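You operate a simulated robot arm through the tools that you are given. There is no shell and no other tool.

You run a simulated robot arm. Do the job below in one go: nothing can be reset, and whatever is moved stays where it is left.

JOB
Roll the blue plate's bubbles out, then seat it in the pull tray.
Fine: roll it on the rubber mat with the double roller, and park the roller on its rest.

Only the result counts: the job must be done as asked and must still hold three seconds after the hand-in. Knocking over, shifting, dropping, spilling or breaking anything else fails it.

ROBOT AND FRAMES
A 7-joint arm with a two-finger parallel gripper, fixed in place. Base frame: the origin is at the foot of the arm, x ahead of it, y to its left, z up. Units: mm, degrees, N and s.
Its first joint turns from -132.0 to 132.0 degrees. Payload 3.91 kg.
Tool frame: the origin (TCP) lies between the finger pads and is the grasp point; the fingertips stand 30 mm ahead of it; z points along the fingers, y is the line along which they close. Largest opening 110 mm; finger width 20, thickness 10; the body of the gripper, 48 by 112 mm, starts 55 mm behind the TCP.
Orientation is that of the tool frame in the base frame, as a unit quaternion [w, x, y, z]. With the fingers straight down and closing along the base's y, the tool's x points along the base's -x, its y along +y and its z along -z.

CONTROLS
- The arm moves only by the tool apply_moves. Its argument "targets" is a list of rows, each a list of 3 entries, a list of its own where there are three numbers: the shift along the base's x, y, z in mm, then the turn, a rotation vector about the base's x, y, z in degrees, then the closure in counts, from 0 (fully open) to 255 (shut). In form: [[[tx, ty, tz], [rx, ry, rz], hand], ...]. A call has 1 to 20 rows; each row shifts and turns the commanded pose from where the row before left it. Rows are played at 5 a second. More than 50 mm and 8.6 degrees between two rows, or a gripper value outside its range, and nothing of the call is played. Where a pose cannot be reached the arm comes as near as it can. A force on the tool above 90 N (or 10 N above the force at the start of the call, whichever is more), or a blocked arm, ends the call early, and 0.2 s more pass. Each finger travels about 108 mm/s and halts on what it meets, pressing with about 20 N; the grip force reading is that of the motor and also rises with nothing between the fingers. The clock runs only during rows and for 0.2 s after the last one: add rows that do not move to give the fingers time. The reply holds the time, the measured pose of the TCP, the force on the tool along the base axes, the opening and the grip force, in the units named above and with some noise, with the torque about the TCP (base axes, N m) and any sound that the robot's microphone picked up.
- Cameras (640 x 400 px; columns grow to the right, rows downward): "scene" is fixed at [49.2, 499, 1450.5]; the picture's right is [-0.00, -1.00, 0.00], its down [-0.74, 0.00, -0.67] and it looks along [0.67, -0.00, -0.74] (base axes); focal length 349 px, centre (320, 200). "wrist" rides on the gripper at [72, 17, -103] in the tool frame; the picture's right is [-0.23, 0.97, 0.00], its down [-0.76, -0.18, -0.62] and it looks along [-0.61, -0.14, 0.78] (tool axes); focal length 222 px, centre (320, 200). There is no depth. A picture from a camera that has moved, and an enlarged one, comes with that camera's place and axes in the base frame and with its lens.
- get_image(camera): a new picture of that camera. It takes no simulated time.
- close_up(camera, box): a new picture of the part [left, top, right, bottom] of that camera's present view, enlarged. It takes no simulated time.
- hand_in(): hands the job in; it is judged then, once.

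Places have to be worked out from the pictures, the camera data and where the tool is seen. Open the gripper and draw the arm clear of the work before you hand the job in, unless the task says otherwise.

The tools are called after "Call:" by a JSON object that holds its "method" and its "body". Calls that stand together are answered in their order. apply_moves: Moves the arm, as the interface text tells. Its arguments: {"type":"object","properties":{"targets":{"type":"array","items":{"type":"array"}}},"required":["targets"]} The other tools are called the same way: get_image (camera) takes a picture; close_up (camera, box) takes an enlarged picture of a part of a camera's view; hand_in () hands the job in.

At the start:

```text
clock: 0.0
position: [454.3, 416.5, 1138.0]
orientation: [0.0, -0.001, 1.0, -0.001]
ft_force: [0.0, 0.3, -0.7]
wrist_torque: [-0.02, 0.04, -0.05]
finger_gap: 110.1
gripper_force: 0.0
```

scene: 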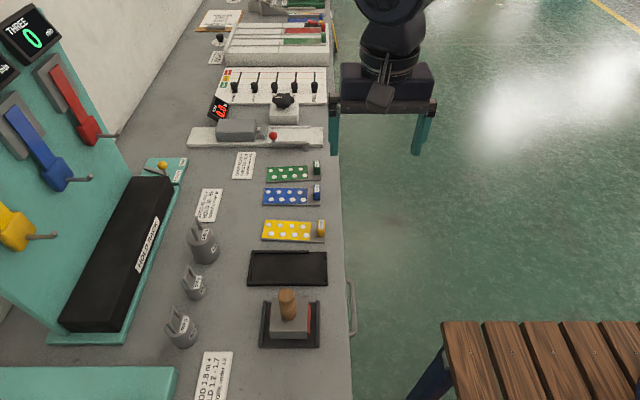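
wrist: 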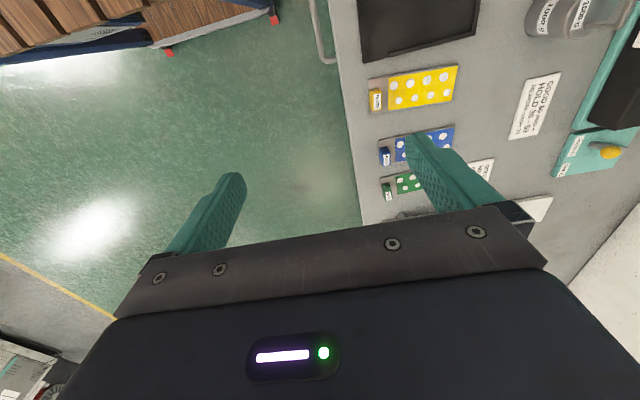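

I start by examining the bench: the three plates with white spots, the dark mat, a roller on a rest, and the labels that carry instructions. I take enlarged pictures of the parts of the scene.

Call:
{"method": "close_up", "body": {"camera": "scene", "box": [220, 150, 360, 250]}}

Call:
{"method": "close_up", "body": {"camera": "scene", "box": [220, 230, 380, 360]}}

Call:
{"method": "close_up", "body": {"camera": "scene", "box": [180, 0, 340, 150]}}

Call:
{"method": "close_up", "body": {"camera": "scene", "box": [0, 0, 200, 200]}}

Call:
{"method": "close_up", "body": {"camera": "scene", "box": [140, 140, 260, 400]}}

```text
4.00 times, centred on (290, 200) of scene
camera zoom: at [49.2, 499.0, 1450.5], right [0.0, -1.0, 0.0], down [-0.74, 0.0, -0.67], along [0.67, 0.0, -0.74], focal length 1396 px, centre (440, 200)
```

zoom: 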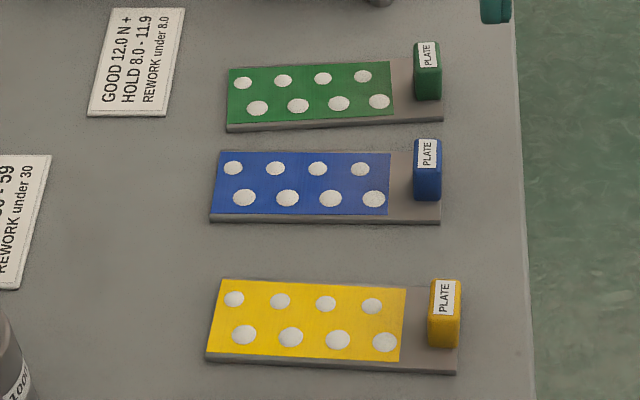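

```text
3.08 times, centred on (300, 295) of scene
camera zoom: at [49.2, 499.0, 1450.5], right [0.0, -1.0, 0.0], down [-0.74, 0.0, -0.67], along [0.67, 0.0, -0.74], focal length 1074 px, centre (382, -92)
```

zoom: 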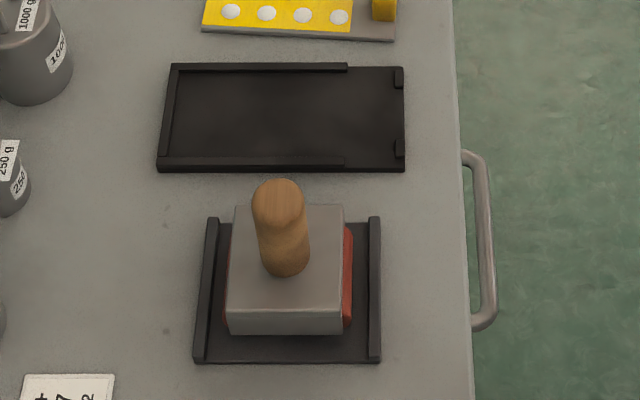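

```text
2.67 times, centred on (260, 75) of scene
camera zoom: at [49.2, 499.0, 1450.5], right [0.0, -1.0, 0.0], down [-0.74, 0.0, -0.67], along [0.67, 0.0, -0.74], focal length 931 px, centre (480, 533)
```

zoom: 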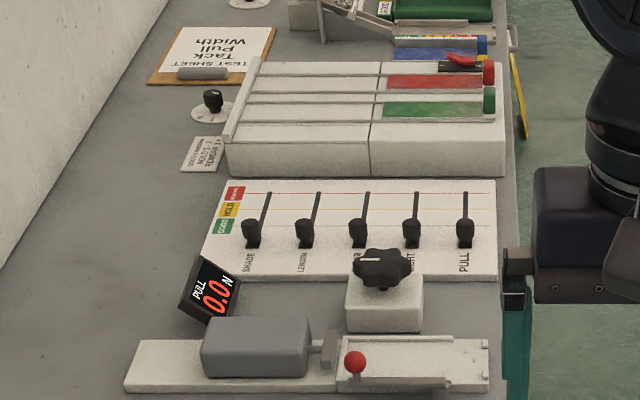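

```text
2.00 times, centred on (100, 100) of scene
camera zoom: at [49.2, 499.0, 1450.5], right [0.0, -1.0, 0.0], down [-0.74, 0.0, -0.67], along [0.67, 0.0, -0.74], focal length 698 px, centre (760, 400)
```

zoom: 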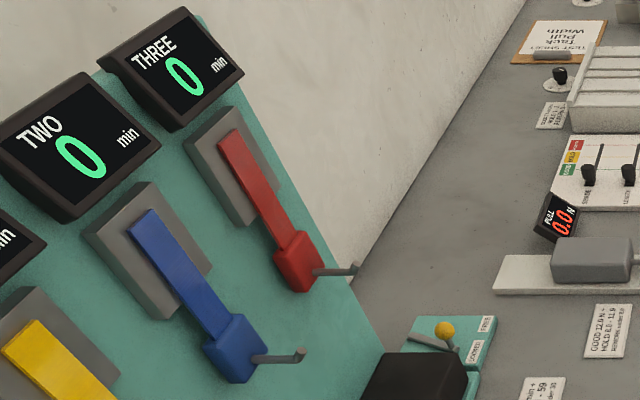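

```text
1.54 times, centred on (200, 270) of scene
camera zoom: at [49.2, 499.0, 1450.5], right [0.0, -1.0, 0.0], down [-0.74, 0.0, -0.67], along [0.67, 0.0, -0.74], focal length 537 px, centre (505, 92)
```

zoom: 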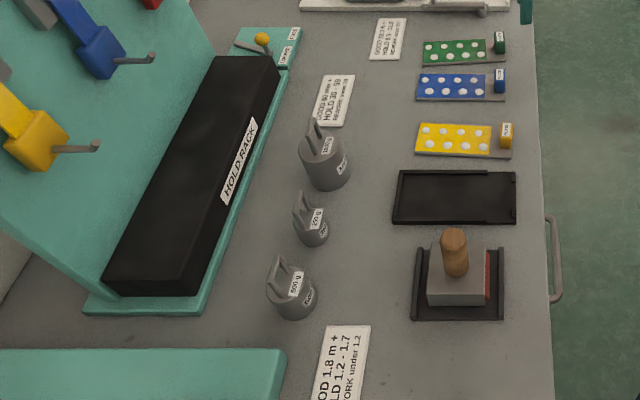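

The pull tester (PULL 0.0 N) with its rails is near row 135, the mat with rims at row 268, and the handled double roller sits on its rest at row 318. I zoom further into each for geometry.

Call:
{"method": "close_up", "body": {"camera": "scene", "box": [180, 90, 340, 190]}}

Call:
{"method": "close_up", "body": {"camera": "scene", "box": [240, 105, 336, 165]}}

Call:
{"method": "close_up", "body": {"camera": "scene", "box": [250, 170, 346, 230]}}

Call:
{"method": "close_up", "body": {"camera": "scene", "box": [240, 240, 336, 300]}}

Call:
{"method": "close_up", "body": {"camera": "scene", "box": [240, 285, 352, 355]}}

Call:
{"method": "close_up", "body": {"camera": "wrist", "box": [350, 0, 640, 220]}}

```text
4.00 times, centred on (260, 140) of scene
camera zoom: at [49.2, 499.0, 1450.5], right [0.0, -1.0, 0.0], down [-0.74, 0.0, -0.67], along [0.67, 0.0, -0.74], focal length 1396 px, centre (560, 440)
```

zoom: 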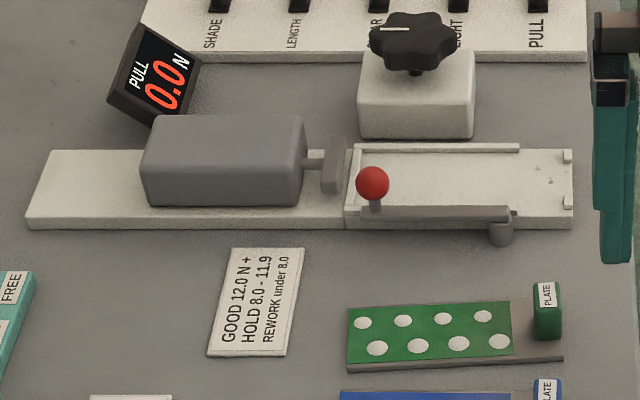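

```text
6.67 times, centred on (288, 135) of scene
camera zoom: at [49.2, 499.0, 1450.5], right [0.0, -1.0, 0.0], down [-0.74, 0.0, -0.67], along [0.67, 0.0, -0.74], focal length 2327 px, centre (533, 633)
```

zoom: 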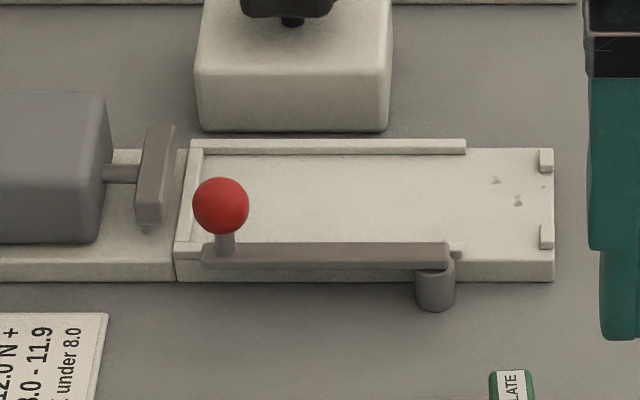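

```text
6.67 times, centred on (298, 200) of scene
camera zoom: at [49.2, 499.0, 1450.5], right [0.0, -1.0, 0.0], down [-0.74, 0.0, -0.67], along [0.67, 0.0, -0.74], focal length 2327 px, centre (467, 200)
```

zoom: 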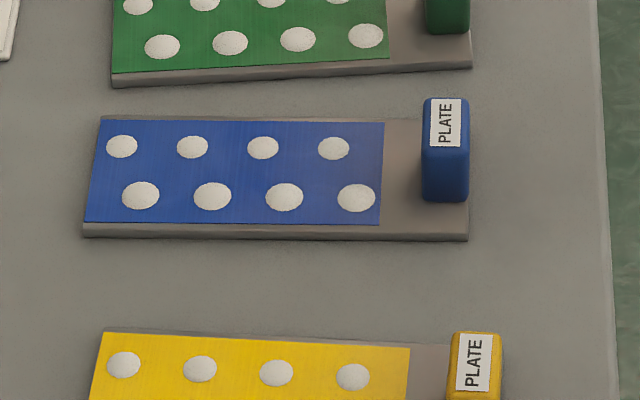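

```text
6.67 times, centred on (288, 270) of scene
camera zoom: at [49.2, 499.0, 1450.5], right [0.0, -1.0, 0.0], down [-0.74, 0.0, -0.67], along [0.67, 0.0, -0.74], focal length 2327 px, centre (533, -267)
```

zoom: 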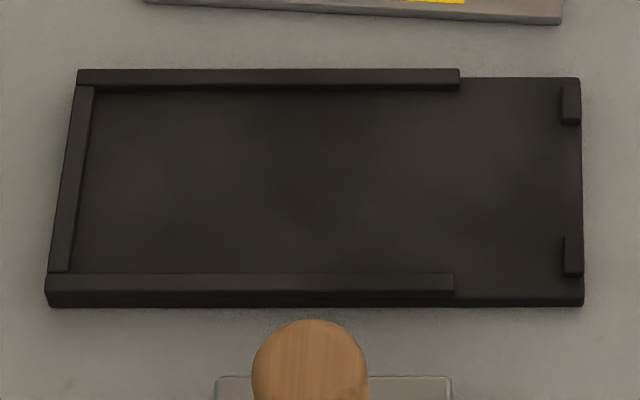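

```text
5.71 times, centred on (296, 320) of scene
camera zoom: at [49.2, 499.0, 1450.5], right [0.0, -1.0, 0.0], down [-0.74, 0.0, -0.67], along [0.67, 0.0, -0.74], focal length 1994 px, centre (457, -486)
```

zoom: 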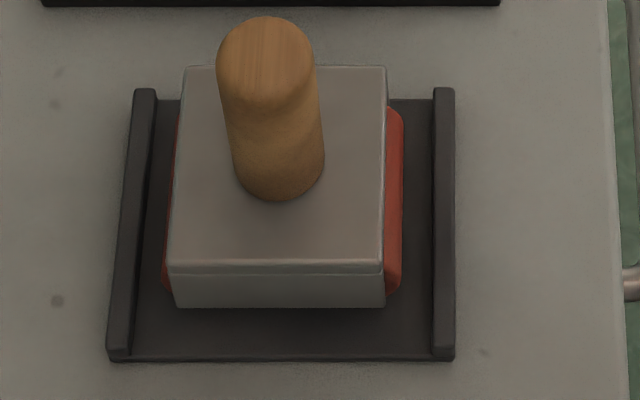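

```text
1.82 times, centred on (495, 110) of wrist
camera zoom: at [382.0, 433.9, 1240.7], right [0.23, 0.97, 0.0], down [0.76, -0.18, 0.62], along [0.61, -0.14, -0.78], focal length 404 px, centre (2, 364)
```

zoom: 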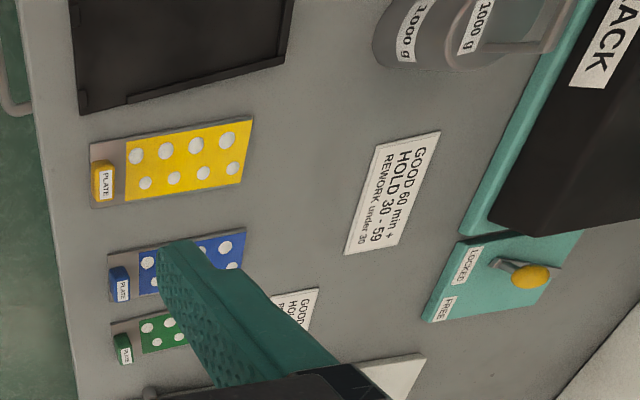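

From the two views I put the table top at about z=862, the mat at x 366–443, y 485–635, the blue plate at x 564–617, y 499–627 with its block near (587, 506), the pull tray at x 767–840, and the roller near (295, 552). I move the wrist camera nearer the plates to refine this.

Call:
{"method": "apply_moves", "body": {"targets": [[[9, 28, -26], [0, 0, 0], 0], [[9, 28, -26], [0, 0, 0], 0], [[9, 28, -26], [0, 0, 0], 0], [[0, 0, 0], [0, 0, 0], 0]]}}

```text
clock: 1.0
position: [481.7, 502.3, 1058.5]
orientation: [0.0, -0.001, 1.0, 0.001]
ft_force: [0.1, -0.2, 0.4]
wrist_torque: [-0.01, -0.01, 0.02]
finger_gap: 110.1
gripper_force: 0.1
```

The arm went where commanded. I take a wrist picture from here.

Call:
{"method": "get_image", "body": {"camera": "wrist"}}

Call:
{"method": "get_image", "body": {"camera": "scene"}}

```text
taken
camera wrist: at [408.8, 517.4, 1160.8], right [0.23, 0.97, 0.0], down [0.76, -0.18, 0.62], along [0.61, -0.14, -0.78], focal length 222 px, centre (320, 200)
```

wrist: 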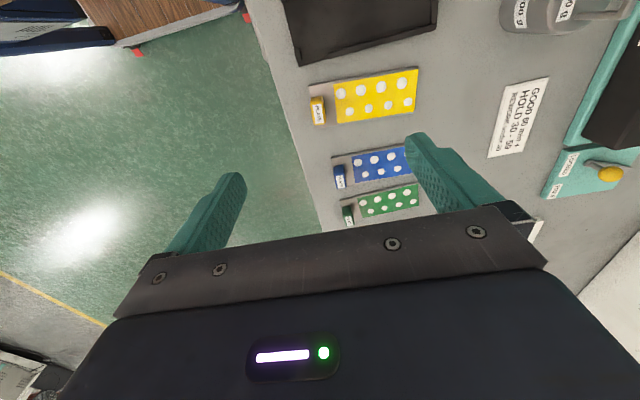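

```text
taken
```

scene: 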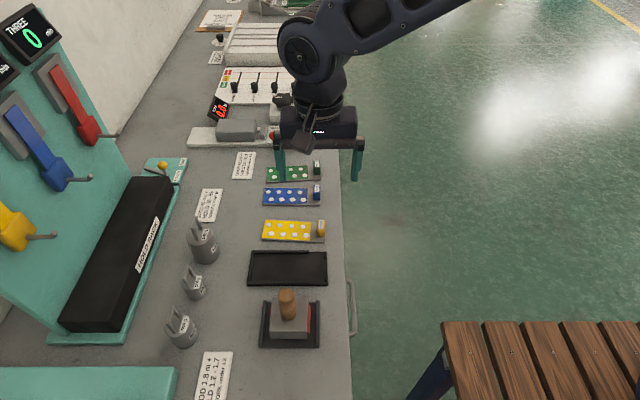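

The wrist camera looks downward with +x toward the bottom of the picture. I enlarge the plate area in this view to refine heights and positions.

Call:
{"method": "close_up", "body": {"camera": "wrist", "box": [290, 60, 450, 160]}}

Call:
{"method": "close_up", "body": {"camera": "wrist", "box": [310, 130, 422, 230]}}

Call:
{"method": "close_up", "body": {"camera": "wrist", "box": [270, 0, 450, 100]}}

```text
4.00 times, centred on (370, 110) of wrist
camera zoom: at [408.8, 517.4, 1160.8], right [0.23, 0.97, 0.0], down [0.76, -0.18, 0.62], along [0.61, -0.14, -0.78], focal length 888 px, centre (120, 560)
```

zoom: 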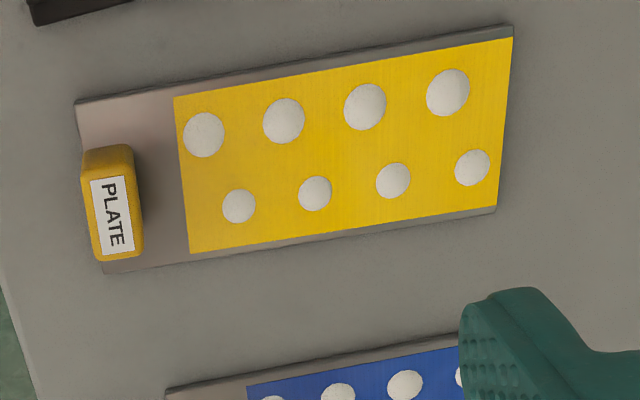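

```text
4.00 times, centred on (366, 180) of wrist
camera zoom: at [408.8, 517.4, 1160.8], right [0.23, 0.97, 0.0], down [0.76, -0.18, 0.62], along [0.61, -0.14, -0.78], focal length 888 px, centre (136, 280)
```

zoom: 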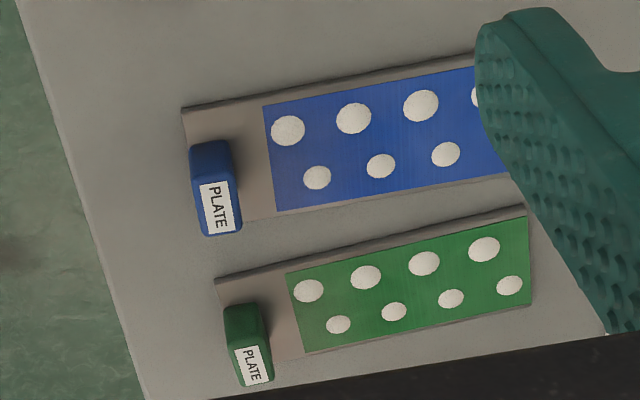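

```text
3.56 times, centred on (360, 50) of wrist
camera zoom: at [408.8, 517.4, 1160.8], right [0.23, 0.97, 0.0], down [0.76, -0.18, 0.62], along [0.61, -0.14, -0.78], focal length 790 px, centre (178, 733)
```

zoom: 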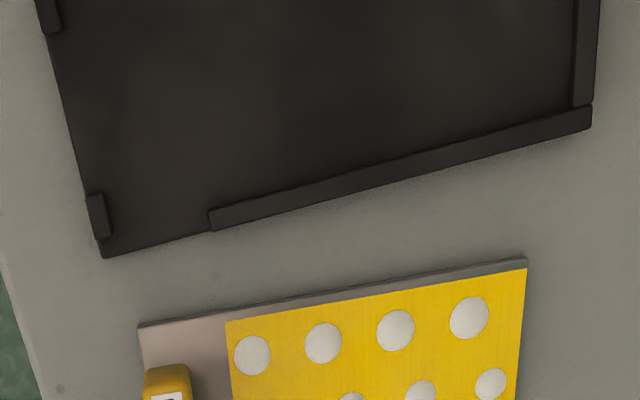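

Blue plate top is near z≈868, the block is centred around (590, 506) and is about 16 mm wide along y. I move over it with the fingers part closed (about 28 mm opening), staying high enough to look again.

Call:
{"method": "apply_moves", "body": {"targets": [[[36, 2, -20], [0, 0, 0], 100], [[36, 2, -20], [0, 0, 0], 190], [[36.7, 1.8, -20], [0, 0, 0], 190], [[0, 0, -30], [0, 0, 0], 190], [[0, 0, -30], [0, 0, 0], 190], [[0, 0, 0], [0, 0, 0], 190]]}}

Call:
{"method": "close_up", "body": {"camera": "scene", "box": [250, 140, 378, 220]}}

Call:
{"method": "get_image", "body": {"camera": "wrist"}}

```text
clock: 2.4
position: [591.3, 507.7, 940.2]
orientation: [0.0, 0.0, 1.0, 0.0]
ft_force: [-0.2, -0.4, -0.1]
wrist_torque: [-0.01, 0.01, 0.03]
finger_gap: 28.1
gripper_force: 0.0
```

```text
5.00 times, centred on (314, 180) of scene
camera zoom: at [49.2, 499.0, 1450.5], right [0.0, -1.0, 0.0], down [-0.74, 0.0, -0.67], along [0.67, 0.0, -0.74], focal length 1745 px, centre (350, 300)
```

zoom: 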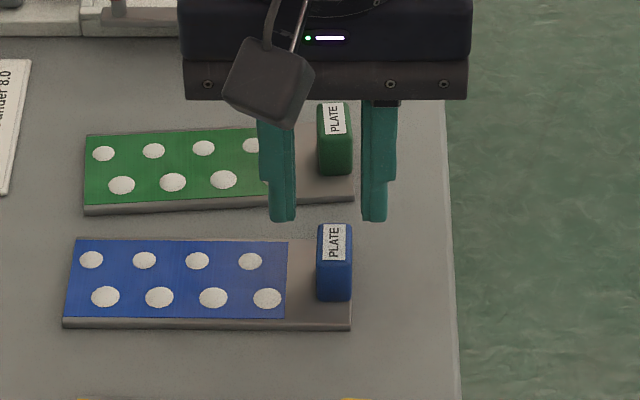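

```text
taken
camera wrist: at [519.4, 524.5, 1042.3], right [0.23, 0.97, 0.0], down [0.76, -0.18, 0.62], along [0.61, -0.14, -0.78], focal length 222 px, centre (320, 200)
```

wrist: 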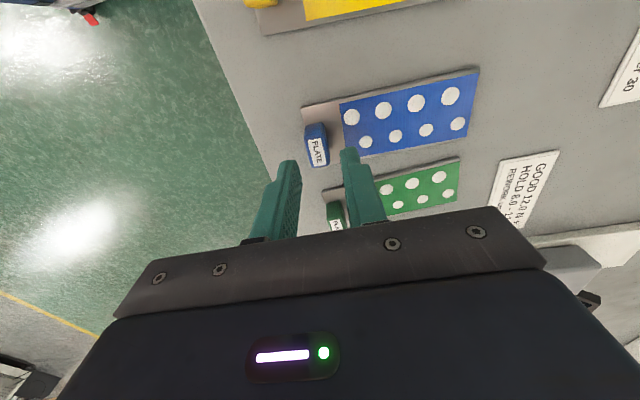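

The fingers straddle the block in y with about 1.5 mm offset. I enlarge the wrist view for the x position of the block against the fingertips.

Call:
{"method": "close_up", "body": {"camera": "wrist", "box": [240, 90, 400, 190]}}

Call:
{"method": "close_up", "body": {"camera": "scene", "box": [298, 170, 330, 190]}}

Call:
{"method": "close_up", "body": {"camera": "scene", "box": [298, 180, 338, 205]}}

```text
4.00 times, centred on (320, 140) of wrist
camera zoom: at [519.4, 524.5, 1042.3], right [0.23, 0.97, 0.0], down [0.76, -0.18, 0.62], along [0.61, -0.14, -0.78], focal length 888 px, centre (320, 440)
```

zoom: 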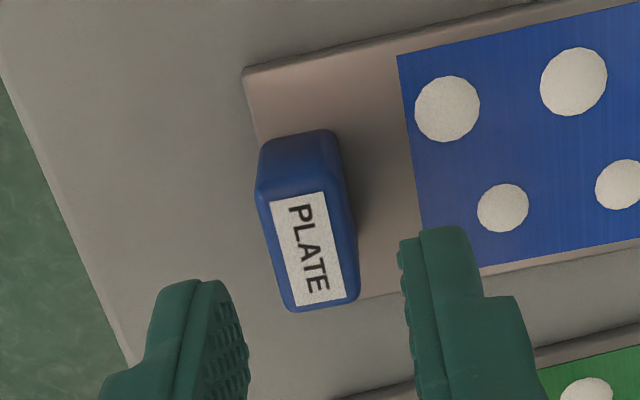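

```text
16.00 times, centred on (314, 180) of scene
camera zoom: at [49.2, 499.0, 1450.5], right [0.0, -1.0, 0.0], down [-0.74, 0.0, -0.67], along [0.67, 0.0, -0.74], focal length 5584 px, centre (416, 520)
```

zoom: 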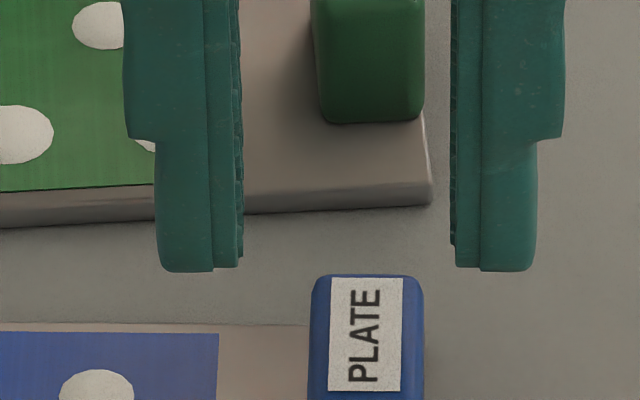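

```text
16.00 times, centred on (318, 192) of scene
camera zoom: at [49.2, 499.0, 1450.5], right [0.0, -1.0, 0.0], down [-0.74, 0.0, -0.67], along [0.67, 0.0, -0.74], focal length 5584 px, centre (352, 320)
```

zoom: 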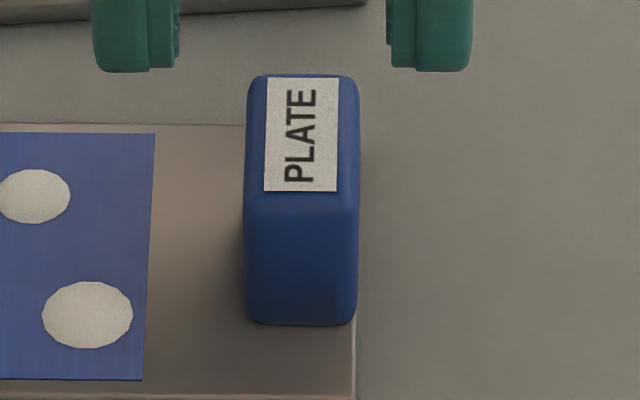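

The block is about 16 (y) × 23 (x) × 26 mm (z), centred near (587.5, 506), top at about z=894. I shift by (-3, -1.5) and lower so that the fingertips stop about 5 mm above the plate.

Call:
{"method": "apply_moves", "body": {"targets": [[[-3, -1.5, -12], [0, 0, 0], 190], [[0, 0, -13], [0, 0, 0], 190], [[0, 0, -12], [0, 0, 0], 190], [[0, 0, 0], [0, 0, 0], 190]]}}

Call:
{"method": "close_up", "body": {"camera": "scene", "box": [288, 170, 344, 205]}}

Call:
{"method": "close_up", "body": {"camera": "wrist", "box": [240, 90, 400, 190]}}

```text
clock: 3.4
position: [587.3, 505.6, 901.3]
orientation: [0.0, 0.0, 1.0, 0.001]
ft_force: [0.5, 0.2, 0.5]
wrist_torque: [-0.01, 0.02, -0.02]
finger_gap: 27.8
gripper_force: 0.0
```

```text
11.43 times, centred on (316, 188) of scene
camera zoom: at [49.2, 499.0, 1450.5], right [0.0, -1.0, 0.0], down [-0.74, 0.0, -0.67], along [0.67, 0.0, -0.74], focal length 3988 px, centre (366, 343)
```

zoom: 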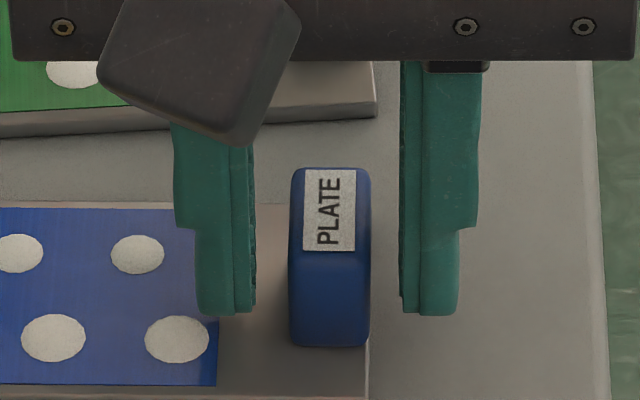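

```text
4.00 times, centred on (320, 140) of wrist
camera zoom: at [514.9, 522.6, 1005.1], right [0.23, 0.97, 0.0], down [0.76, -0.18, 0.62], along [0.61, -0.14, -0.78], focal length 888 px, centre (320, 440)
```

zoom: 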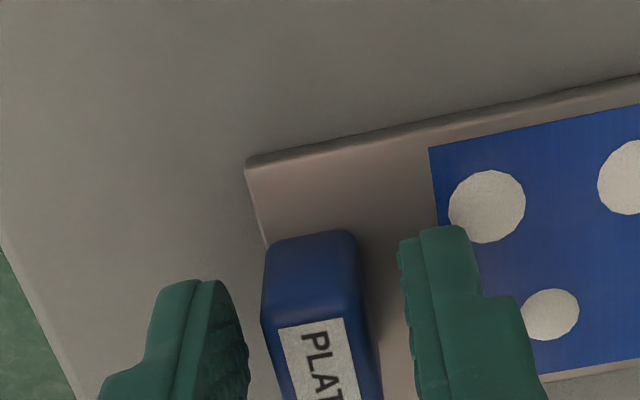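

The fingers are centred on the block, tips about 7 mm above the plate. I lower 3 mm more and close the gripper.

Call:
{"method": "apply_moves", "body": {"targets": [[[0, 0, -3], [0, 0, 0], 190], [[0, 0, 0], [0, 0, 0], 205], [[0, 0, 0], [0, 0, 0], 220], [[0, 0, 0], [0, 0, 0], 240], [[0, 0, 0], [0, 0, 0], 255], [[0, 0, 0], [0, 0, 0], 255]]}}

Call:
{"method": "close_up", "body": {"camera": "scene", "box": [250, 165, 346, 225]}}

```text
clock: 4.8
position: [587.5, 506.9, 900.3]
orientation: [0.0, 0.0, 1.0, 0.0]
ft_force: [0.1, -1.0, 1.6]
wrist_torque: [-0.03, 0.0, 0.02]
finger_gap: 15.6
gripper_force: 19.6
```

```text
6.67 times, centred on (298, 195) of scene
camera zoom: at [49.2, 499.0, 1450.5], right [0.0, -1.0, 0.0], down [-0.74, 0.0, -0.67], along [0.67, 0.0, -0.74], focal length 2327 px, centre (467, 233)
```

zoom: 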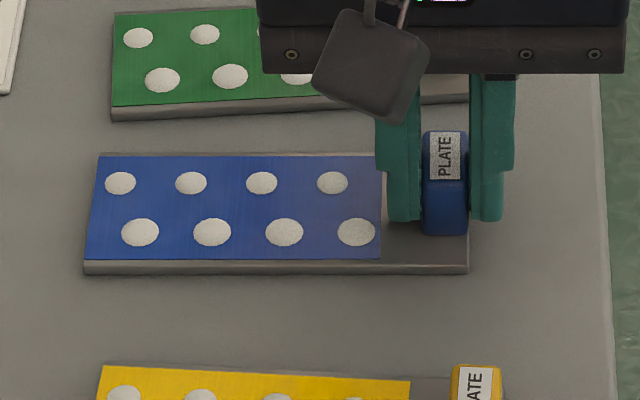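

Grip holds at 15.6 mm and the plate has squared up with the y axis. I lift it straight up slowly and check the load.

Call:
{"method": "apply_moves", "body": {"targets": [[[0, 0, 5], [0, 0, 0], 255], [[0, 0, 10], [0, 0, 0], 255], [[0, 0, 25], [0, 0, 0], 255], [[0, 0, 40], [0, 0, 0], 255], [[0, 0, 0], [0, 0, 0], 255], [[0, 0, 0], [0, 0, 0], 255]]}}

Call:
{"method": "get_image", "body": {"camera": "scene"}}

Call:
{"method": "get_image", "body": {"camera": "wrist"}}

Call:
{"method": "close_up", "body": {"camera": "scene", "box": [242, 245, 290, 275]}}

Call:
{"method": "close_up", "body": {"camera": "scene", "box": [242, 262, 290, 292]}}

Call:
{"method": "close_up", "body": {"camera": "scene", "box": [290, 245, 338, 275]}}

Call:
{"method": "close_up", "body": {"camera": "scene", "box": [290, 262, 338, 292]}}

```text
clock: 6.2
position: [586.9, 506.6, 979.6]
orientation: [0.0, 0.0, 1.0, 0.0]
ft_force: [-0.1, -0.2, -3.2]
wrist_torque: [-0.13, -0.01, -0.01]
finger_gap: 15.5
gripper_force: 20.0
```

```text
taken
```

scene: 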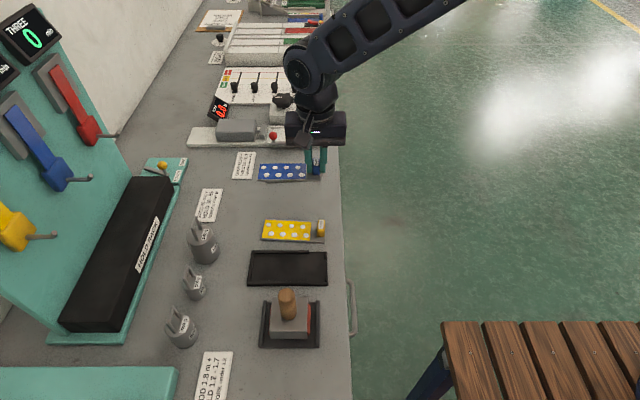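

```text
taken
camera wrist: at [513.9, 523.2, 1081.9], right [0.23, 0.97, 0.0], down [0.76, -0.18, 0.62], along [0.61, -0.14, -0.78], focal length 222 px, centre (320, 200)
```

wrist: 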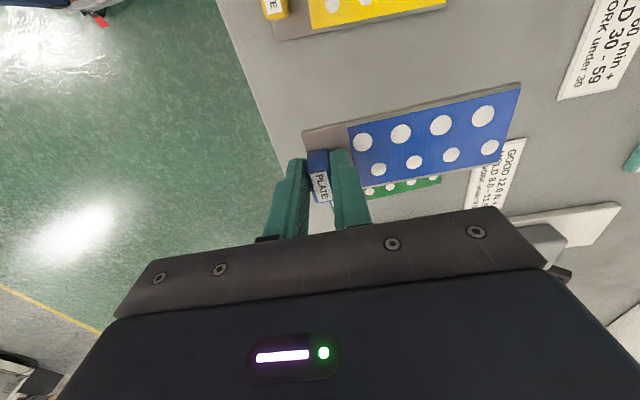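

```text
13.33 times, centred on (266, 260) of scene
camera zoom: at [49.2, 499.0, 1450.5], right [0.0, -1.0, 0.0], down [-0.74, 0.0, -0.67], along [0.67, 0.0, -0.74], focal length 4653 px, centre (1040, -600)
```

zoom: 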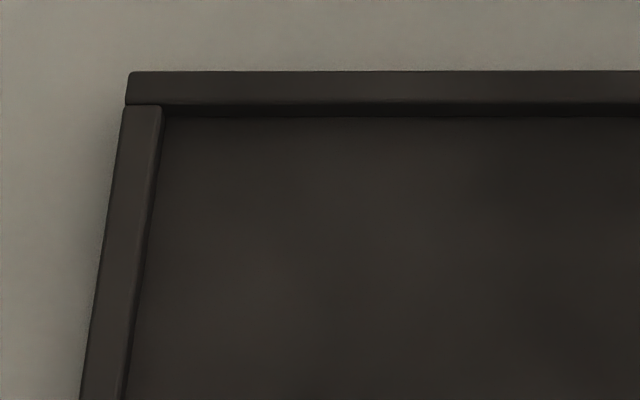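

```text
13.33 times, centred on (266, 277) of scene
camera zoom: at [49.2, 499.0, 1450.5], right [0.0, -1.0, 0.0], down [-0.74, 0.0, -0.67], along [0.67, 0.0, -0.74], focal length 4653 px, centre (1040, -827)
```

zoom: 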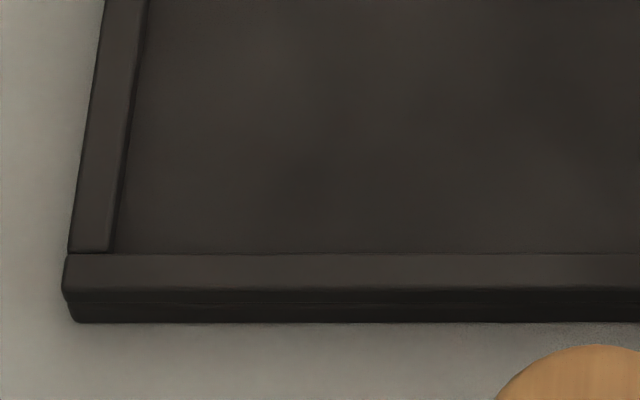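

```text
13.33 times, centred on (314, 260) of scene
camera zoom: at [49.2, 499.0, 1450.5], right [0.0, -1.0, 0.0], down [-0.74, 0.0, -0.67], along [0.67, 0.0, -0.74], focal length 4653 px, centre (400, -600)
```

zoom: 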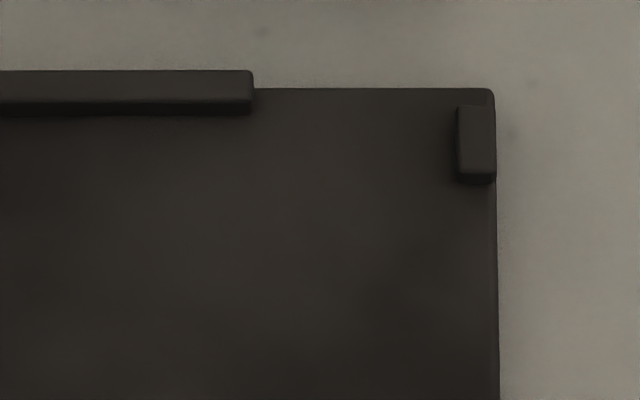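

```text
13.33 times, centred on (314, 277) of scene
camera zoom: at [49.2, 499.0, 1450.5], right [0.0, -1.0, 0.0], down [-0.74, 0.0, -0.67], along [0.67, 0.0, -0.74], focal length 4653 px, centre (400, -827)
```

zoom: 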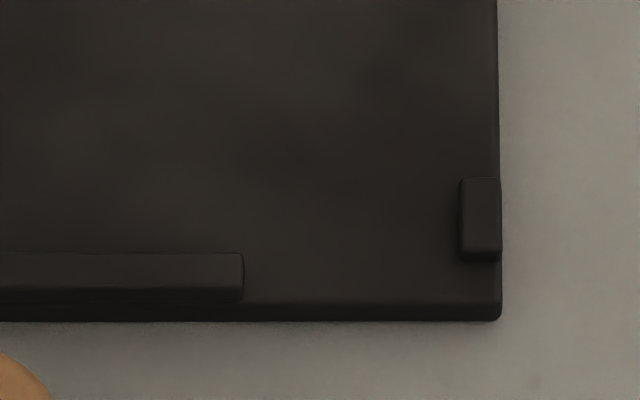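

The plate (about 3 N) hangs level. The mat's inner bay measures about x 371–433 and y 491–628 with its floor near z=867, so the tool should go to about (400, 503, 905). I carry it to a hover above the mat, watching the wrist camera housing against the roller handle (top about z=988 at x≈285).

Call:
{"method": "apply_moves", "body": {"targets": [[[-37, 0, 0], [0, 0, 0], 255], [[-37, -1, 0], [0, 0, 0], 255], [[-37, -1, 0], [0, 0, 0], 255], [[-37, -1, 0], [0, 0, 0], 255], [[-38.7, -0.7, 0], [0, 0, 0], 255], [[0, 0, -15], [0, 0, 0], 255], [[0, 0, -15], [0, 0, 0], 255], [[0, 0, 0], [0, 0, 0], 255]]}}

Call:
{"method": "get_image", "body": {"camera": "scene"}}

Call:
{"method": "close_up", "body": {"camera": "scene", "box": [230, 220, 358, 300]}}

Call:
{"method": "get_image", "body": {"camera": "wrist"}}

```text
clock: 8.0
position: [401.4, 501.9, 947.5]
orientation: [0.001, 0.0, 1.0, -0.001]
ft_force: [0.0, 0.3, -1.8]
wrist_torque: [-0.13, 0.06, 0.02]
finger_gap: 15.5
gripper_force: 19.9
```

```text
taken
```

scene: 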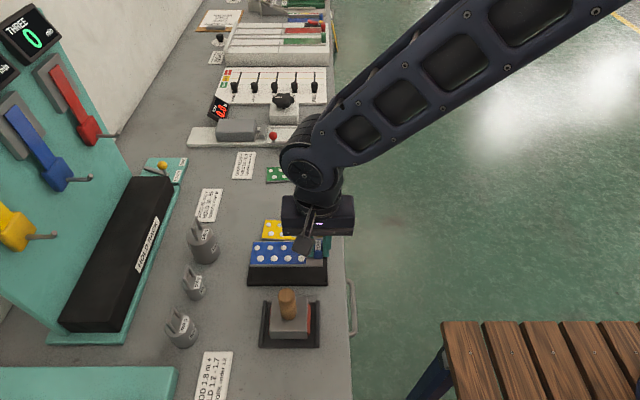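

```text
5.00 times, centred on (294, 260) of scene
camera zoom: at [49.2, 499.0, 1450.5], right [0.0, -1.0, 0.0], down [-0.74, 0.0, -0.67], along [0.67, 0.0, -0.74], focal length 1745 px, centre (450, -100)
```

zoom: 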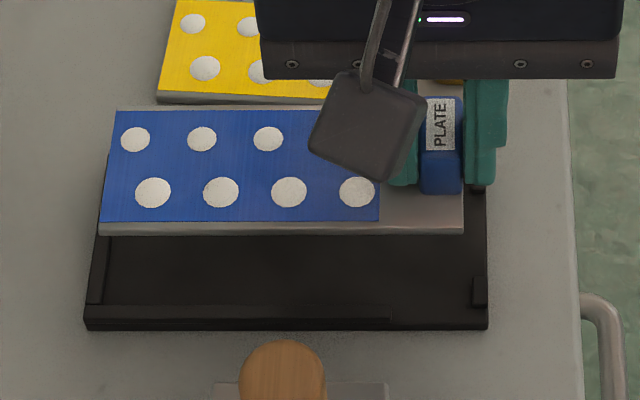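

```text
taken
camera wrist: at [328.0, 518.8, 1052.2], right [0.23, 0.97, 0.0], down [0.76, -0.18, 0.62], along [0.61, -0.14, -0.78], focal length 222 px, centre (320, 200)
```

wrist: 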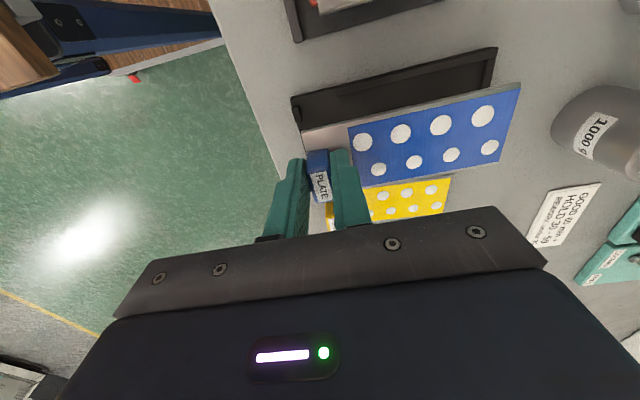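

Hovering, the plate spans about x 377–430, y 494–624, inside the mat bay (371–433, 491–628) with about 4 mm spare on each side in y. I lower most of the way with a small x correction, then check.

Call:
{"method": "apply_moves", "body": {"targets": [[[-1, 0, -10], [0, 0, 0], 255], [[0, 0, -10], [0, 0, 0], 255], [[0, 0, -10], [0, 0, 0], 255], [[0, 0, 0], [0, 0, 0], 255]]}}

Call:
{"method": "close_up", "body": {"camera": "scene", "box": [230, 225, 358, 305]}}

Call:
{"method": "get_image", "body": {"camera": "wrist"}}

```text
clock: 9.0
position: [400.9, 501.8, 919.6]
orientation: [0.0, 0.0, 1.0, -0.001]
ft_force: [-0.7, 0.3, -2.0]
wrist_torque: [-0.14, 0.05, 0.03]
finger_gap: 15.7
gripper_force: 20.4
```

```text
5.00 times, centred on (294, 265) of scene
camera zoom: at [49.2, 499.0, 1450.5], right [0.0, -1.0, 0.0], down [-0.74, 0.0, -0.67], along [0.67, 0.0, -0.74], focal length 1745 px, centre (450, -125)
```

zoom: 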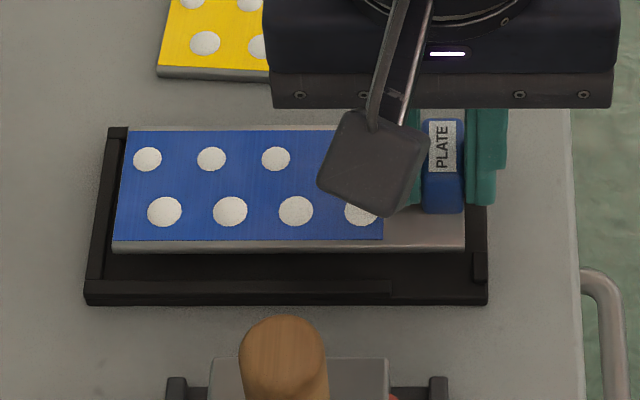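

```text
taken
camera wrist: at [327.7, 518.2, 1022.6], right [0.23, 0.97, 0.0], down [0.76, -0.18, 0.62], along [0.61, -0.14, -0.78], focal length 222 px, centre (320, 200)
```

wrist: 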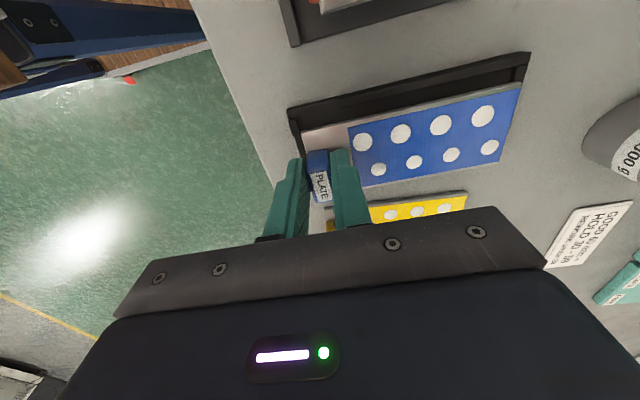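

Alignment remains good (about 3–5 mm spare on each side in y, 5 in x). I nudge +1 mm in y and lower to contact in small steps.

Call:
{"method": "apply_moves", "body": {"targets": [[[0, 1, -6], [0, 0, 0], 255], [[0, 0, -5], [0, 0, 0], 255], [[0, 0, -2], [0, 0, 0], 255], [[0, 0, -1], [0, 0, 0], 255], [[0, 0, 0], [0, 0, 0], 255]]}}

Call:
{"method": "close_up", "body": {"camera": "scene", "box": [230, 225, 358, 305]}}

```text
clock: 10.2
position: [401.2, 503.1, 905.7]
orientation: [0.0, 0.001, 1.0, 0.0]
ft_force: [2.6, -7.2, 9.1]
wrist_torque: [-0.13, 0.05, -0.04]
finger_gap: 15.7
gripper_force: 20.5
```

```text
5.00 times, centred on (294, 265) of scene
camera zoom: at [49.2, 499.0, 1450.5], right [0.0, -1.0, 0.0], down [-0.74, 0.0, -0.67], along [0.67, 0.0, -0.74], focal length 1745 px, centre (450, -125)
```

zoom: 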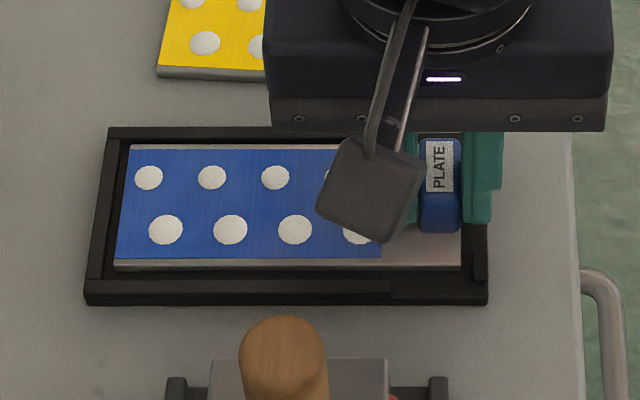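

Contact is felt (9 N) and the plate lies inside the rims all round. I open to about 28 mm and withdraw straight up.

Call:
{"method": "apply_moves", "body": {"targets": [[[0, 0, 0], [0, 0, 0], 230], [[0, 0, 0], [0, 0, 0], 205], [[0, 0, 0], [0, 0, 0], 190], [[0, 0, 0], [0, 0, 0], 190], [[0, 0, 15], [0, 0, 0], 190], [[0, 0, 30], [0, 0, 0], 190], [[0, 0, 50], [0, 0, 0], 190], [[0, 0, 50], [0, 0, 0], 150], [[0, 0, 0], [0, 0, 0], 150]]}}

Call:
{"method": "close_up", "body": {"camera": "scene", "box": [230, 235, 358, 355]}}

Call:
{"method": "get_image", "body": {"camera": "wrist"}}

```text
clock: 12.2
position: [399.1, 505.1, 1051.9]
orientation: [0.0, 0.001, 1.0, 0.0]
ft_force: [-0.1, -0.6, -0.2]
wrist_torque: [0.02, 0.01, 0.02]
finger_gap: 45.2
gripper_force: 0.0
```

```text
3.33 times, centred on (294, 295) of scene
camera zoom: at [49.2, 499.0, 1450.5], right [0.0, -1.0, 0.0], down [-0.74, 0.0, -0.67], along [0.67, 0.0, -0.74], focal length 1163 px, centre (407, -117)
```

zoom: 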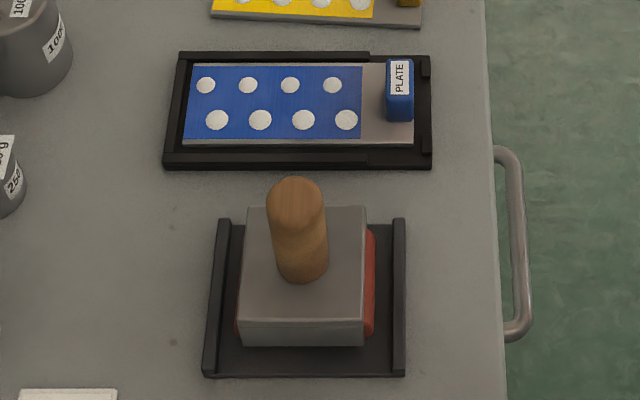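

```text
taken
camera wrist: at [327.3, 520.9, 1154.4], right [0.23, 0.97, 0.0], down [0.76, -0.18, 0.62], along [0.61, -0.14, -0.78], focal length 222 px, centre (320, 200)
```

wrist: 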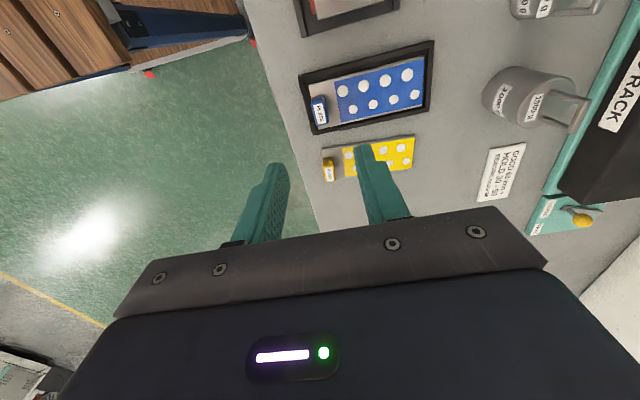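

The blue plate sits flat in the mat bay. Next I move high above the roller (around x 295, y 550) to measure it with the wrist camera.

Call:
{"method": "apply_moves", "body": {"targets": [[[-36, 13, 10], [0, 0, 0], 100], [[-36, 13, 10], [0, 0, 0], 100], [[-36, 14, 10], [0, 0, 0], 100], [[0, 0, 0], [0, 0, 0], 100]]}}

Call:
{"method": "get_image", "body": {"camera": "wrist"}}

Call:
{"method": "get_image", "body": {"camera": "scene"}}

Call:
{"method": "close_up", "body": {"camera": "wrist", "box": [270, 50, 430, 150]}}

```text
clock: 13.2
position: [291.3, 545.2, 1081.6]
orientation: [-0.001, 0.0, 1.0, 0.0]
ft_force: [0.2, -0.7, 0.4]
wrist_torque: [0.02, -0.02, 0.01]
finger_gap: 66.9
gripper_force: 0.0
```

```text
taken
camera wrist: at [218.8, 560.3, 1184.1], right [0.23, 0.97, 0.0], down [0.76, -0.18, 0.62], along [0.61, -0.14, -0.78], focal length 222 px, centre (320, 200)
```

wrist: 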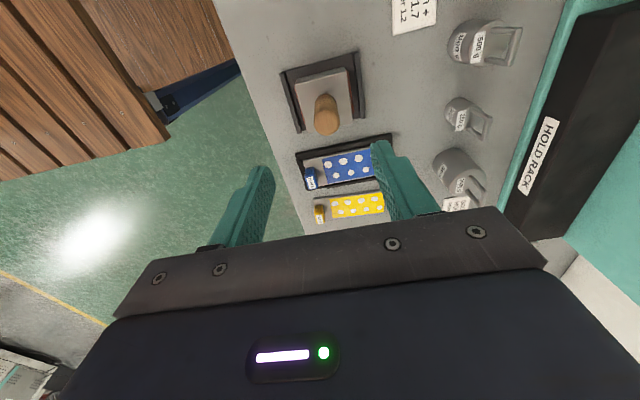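

```text
taken
```

scene: 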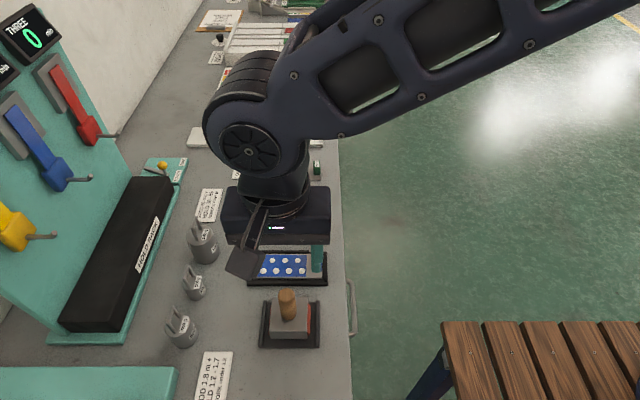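

```text
4.00 times, centred on (350, 100) of wrist
camera zoom: at [218.8, 560.3, 1184.1], right [0.23, 0.97, 0.0], down [0.76, -0.18, 0.62], along [0.61, -0.14, -0.78], focal length 888 px, centre (200, 600)
```

zoom: 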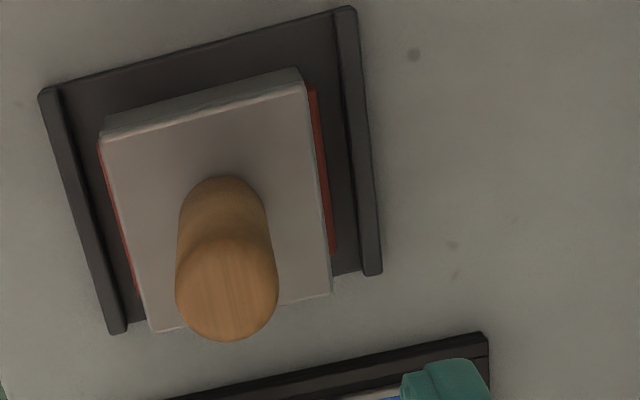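

The handle is a cylinder about 24 mm across centred near (294, 549), top at z≈969; the roller block spans about x 265–325, y 519–578, top z≈903, and its rollers lie along x so it rolls along y. I move over the handle with fingers open about 44 mm and stop just above it.

Call:
{"method": "apply_moves", "body": {"targets": [[[3, 4, -30], [0, 0, 0], 153], [[0, 0, -40], [0, 0, 0], 153], [[0, 0, 0], [0, 0, 0], 153]]}}

Call:
{"method": "close_up", "body": {"camera": "scene", "box": [230, 250, 358, 330]}}

Call:
{"method": "close_up", "body": {"camera": "wrist", "box": [230, 60, 422, 220]}}

```text
clock: 14.0
position: [296.4, 546.4, 1011.7]
orientation: [0.0, 0.0, 1.0, 0.0]
ft_force: [0.8, -0.1, -0.3]
wrist_torque: [0.0, -0.01, -0.01]
finger_gap: 44.0
gripper_force: 0.0
```

```text
5.00 times, centred on (294, 290) of scene
camera zoom: at [49.2, 499.0, 1450.5], right [0.0, -1.0, 0.0], down [-0.74, 0.0, -0.67], along [0.67, 0.0, -0.74], focal length 1745 px, centre (450, -250)
```

zoom: 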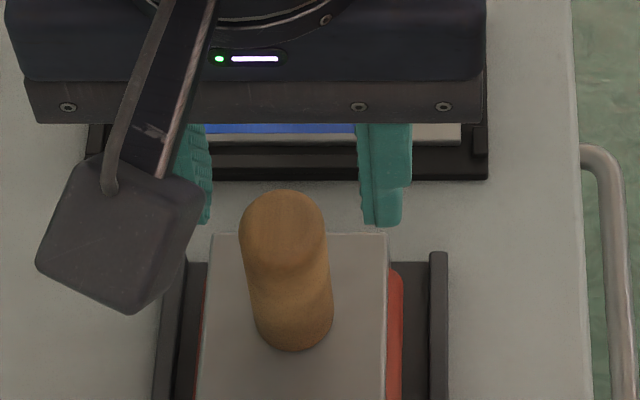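

```text
2.50 times, centred on (326, 140) of wrist
camera zoom: at [223.1, 563.3, 1113.9], right [0.23, 0.97, 0.0], down [0.76, -0.18, 0.62], along [0.61, -0.14, -0.78], focal length 555 px, centre (305, 350)
```

zoom: 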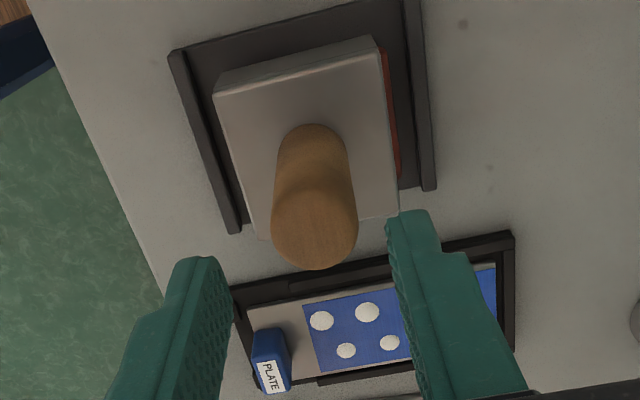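

The fingers are within 2 mm of the handle centre. I correct by (-2, +2) and lower around the handle to about 10 mm above the block.

Call:
{"method": "apply_moves", "body": {"targets": [[[-2, 2, -15], [0, 0, 0], 153], [[0, 0, -25], [0, 0, 0], 153], [[0, 0, -20], [0, 0, 0], 153], [[0, 0, -7], [0, 0, 0], 153], [[0, 0, 0], [0, 0, 0], 153]]}}

Call:
{"method": "close_up", "body": {"camera": "scene", "box": [240, 270, 352, 340]}}

Call:
{"method": "close_up", "body": {"camera": "wrist", "box": [230, 60, 422, 220]}}

```text
clock: 15.2
position: [293.2, 549.6, 945.2]
orientation: [0.001, 0.0, 1.0, 0.001]
ft_force: [-0.5, 0.4, 0.0]
wrist_torque: [0.0, -0.01, -0.01]
finger_gap: 44.0
gripper_force: 0.0
```

```text
5.71 times, centred on (296, 305) of scene
camera zoom: at [49.2, 499.0, 1450.5], right [0.0, -1.0, 0.0], down [-0.74, 0.0, -0.67], along [0.67, 0.0, -0.74], focal length 1994 px, centre (457, -400)
```

zoom: 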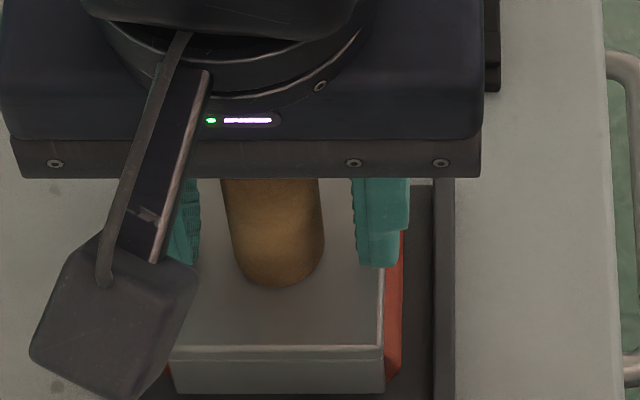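

```text
2.50 times, centred on (326, 140) of wrist
camera zoom: at [220.5, 565.5, 1047.3], right [0.23, 0.97, 0.0], down [0.76, -0.18, 0.62], along [0.61, -0.14, -0.78], focal length 555 px, centre (305, 350)
```

zoom: 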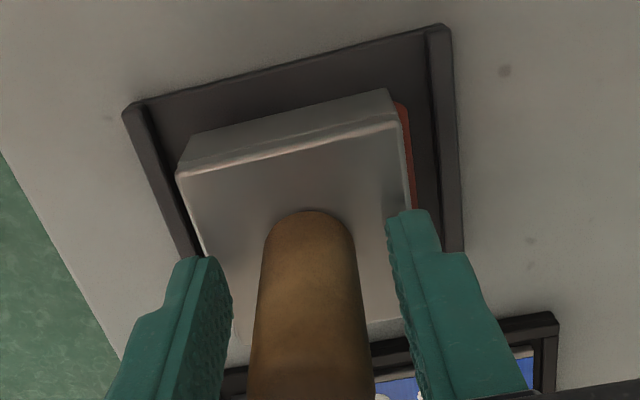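

Fingertips are about 12 mm above the block top and centred on the handle. I lower 8 mm more and close on the handle.

Call:
{"method": "apply_moves", "body": {"targets": [[[0, 0, -4], [0, 0, 0], 153], [[0, 0, -4], [0, 0, 0], 153], [[0, 0, 0], [0, 0, 0], 175], [[0, 0, 0], [0, 0, 0], 200], [[0, 0, 0], [0, 0, 0], 230], [[0, 0, 0], [0, 0, 0], 255], [[0, 0, 0], [0, 0, 0], 255]]}}

Call:
{"method": "close_up", "body": {"camera": "scene", "box": [240, 270, 352, 340]}}

```text
clock: 16.8
position: [291.2, 548.7, 936.9]
orientation: [0.0, -0.001, 1.0, 0.001]
ft_force: [-1.6, -0.6, 24.6]
wrist_torque: [-0.27, 0.03, 0.01]
finger_gap: 24.4
gripper_force: 20.2
```

```text
5.71 times, centred on (296, 305) of scene
camera zoom: at [49.2, 499.0, 1450.5], right [0.0, -1.0, 0.0], down [-0.74, 0.0, -0.67], along [0.67, 0.0, -0.74], focal length 1994 px, centre (457, -400)
```

zoom: 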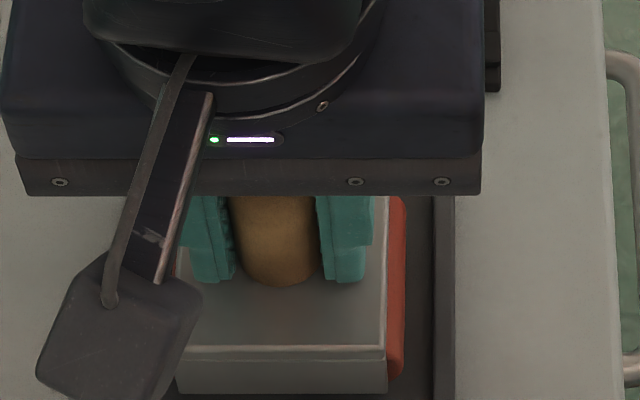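

The grip holds the 24.4 mm handle and the tips rest on the block (25 N upward), so the block top is near z=907. I lift the roller gently and read its weight.

Call:
{"method": "apply_moves", "body": {"targets": [[[0, 0, 3], [0, 0, 0], 255], [[0, 0, 5], [0, 0, 0], 255], [[0, 0, 10], [0, 0, 0], 255], [[0, 0, 20], [0, 0, 0], 255], [[0, 0, 0], [0, 0, 0], 255], [[0, 0, 0], [0, 0, 0], 255]]}}

Call:
{"method": "close_up", "body": {"camera": "scene", "box": [230, 240, 358, 360]}}

Call:
{"method": "get_image", "body": {"camera": "wrist"}}

```text
clock: 18.2
position: [292.3, 549.5, 974.6]
orientation: [0.0, 0.0, 1.0, 0.0]
ft_force: [-0.7, 0.7, -5.7]
wrist_torque: [-0.01, -0.01, -0.02]
finger_gap: 24.8
gripper_force: 20.3
```

```text
3.33 times, centred on (294, 300) of scene
camera zoom: at [49.2, 499.0, 1450.5], right [0.0, -1.0, 0.0], down [-0.74, 0.0, -0.67], along [0.67, 0.0, -0.74], focal length 1163 px, centre (407, -133)
```

zoom: 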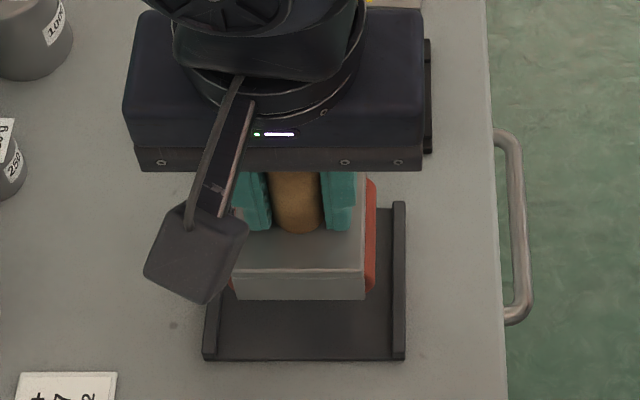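

```text
taken
camera wrist: at [219.2, 565.0, 1077.5], right [0.23, 0.97, 0.0], down [0.76, -0.18, 0.62], along [0.61, -0.14, -0.78], focal length 222 px, centre (320, 200)
```

wrist: 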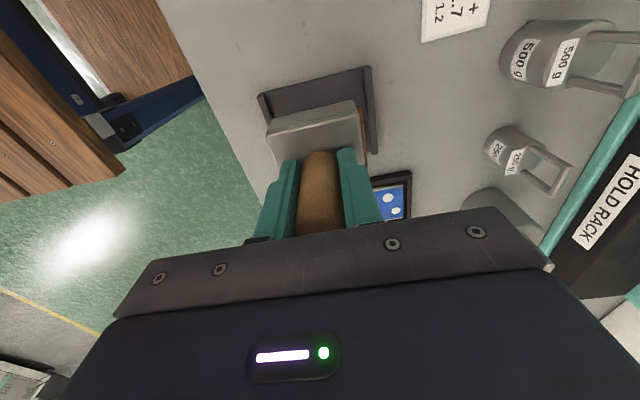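

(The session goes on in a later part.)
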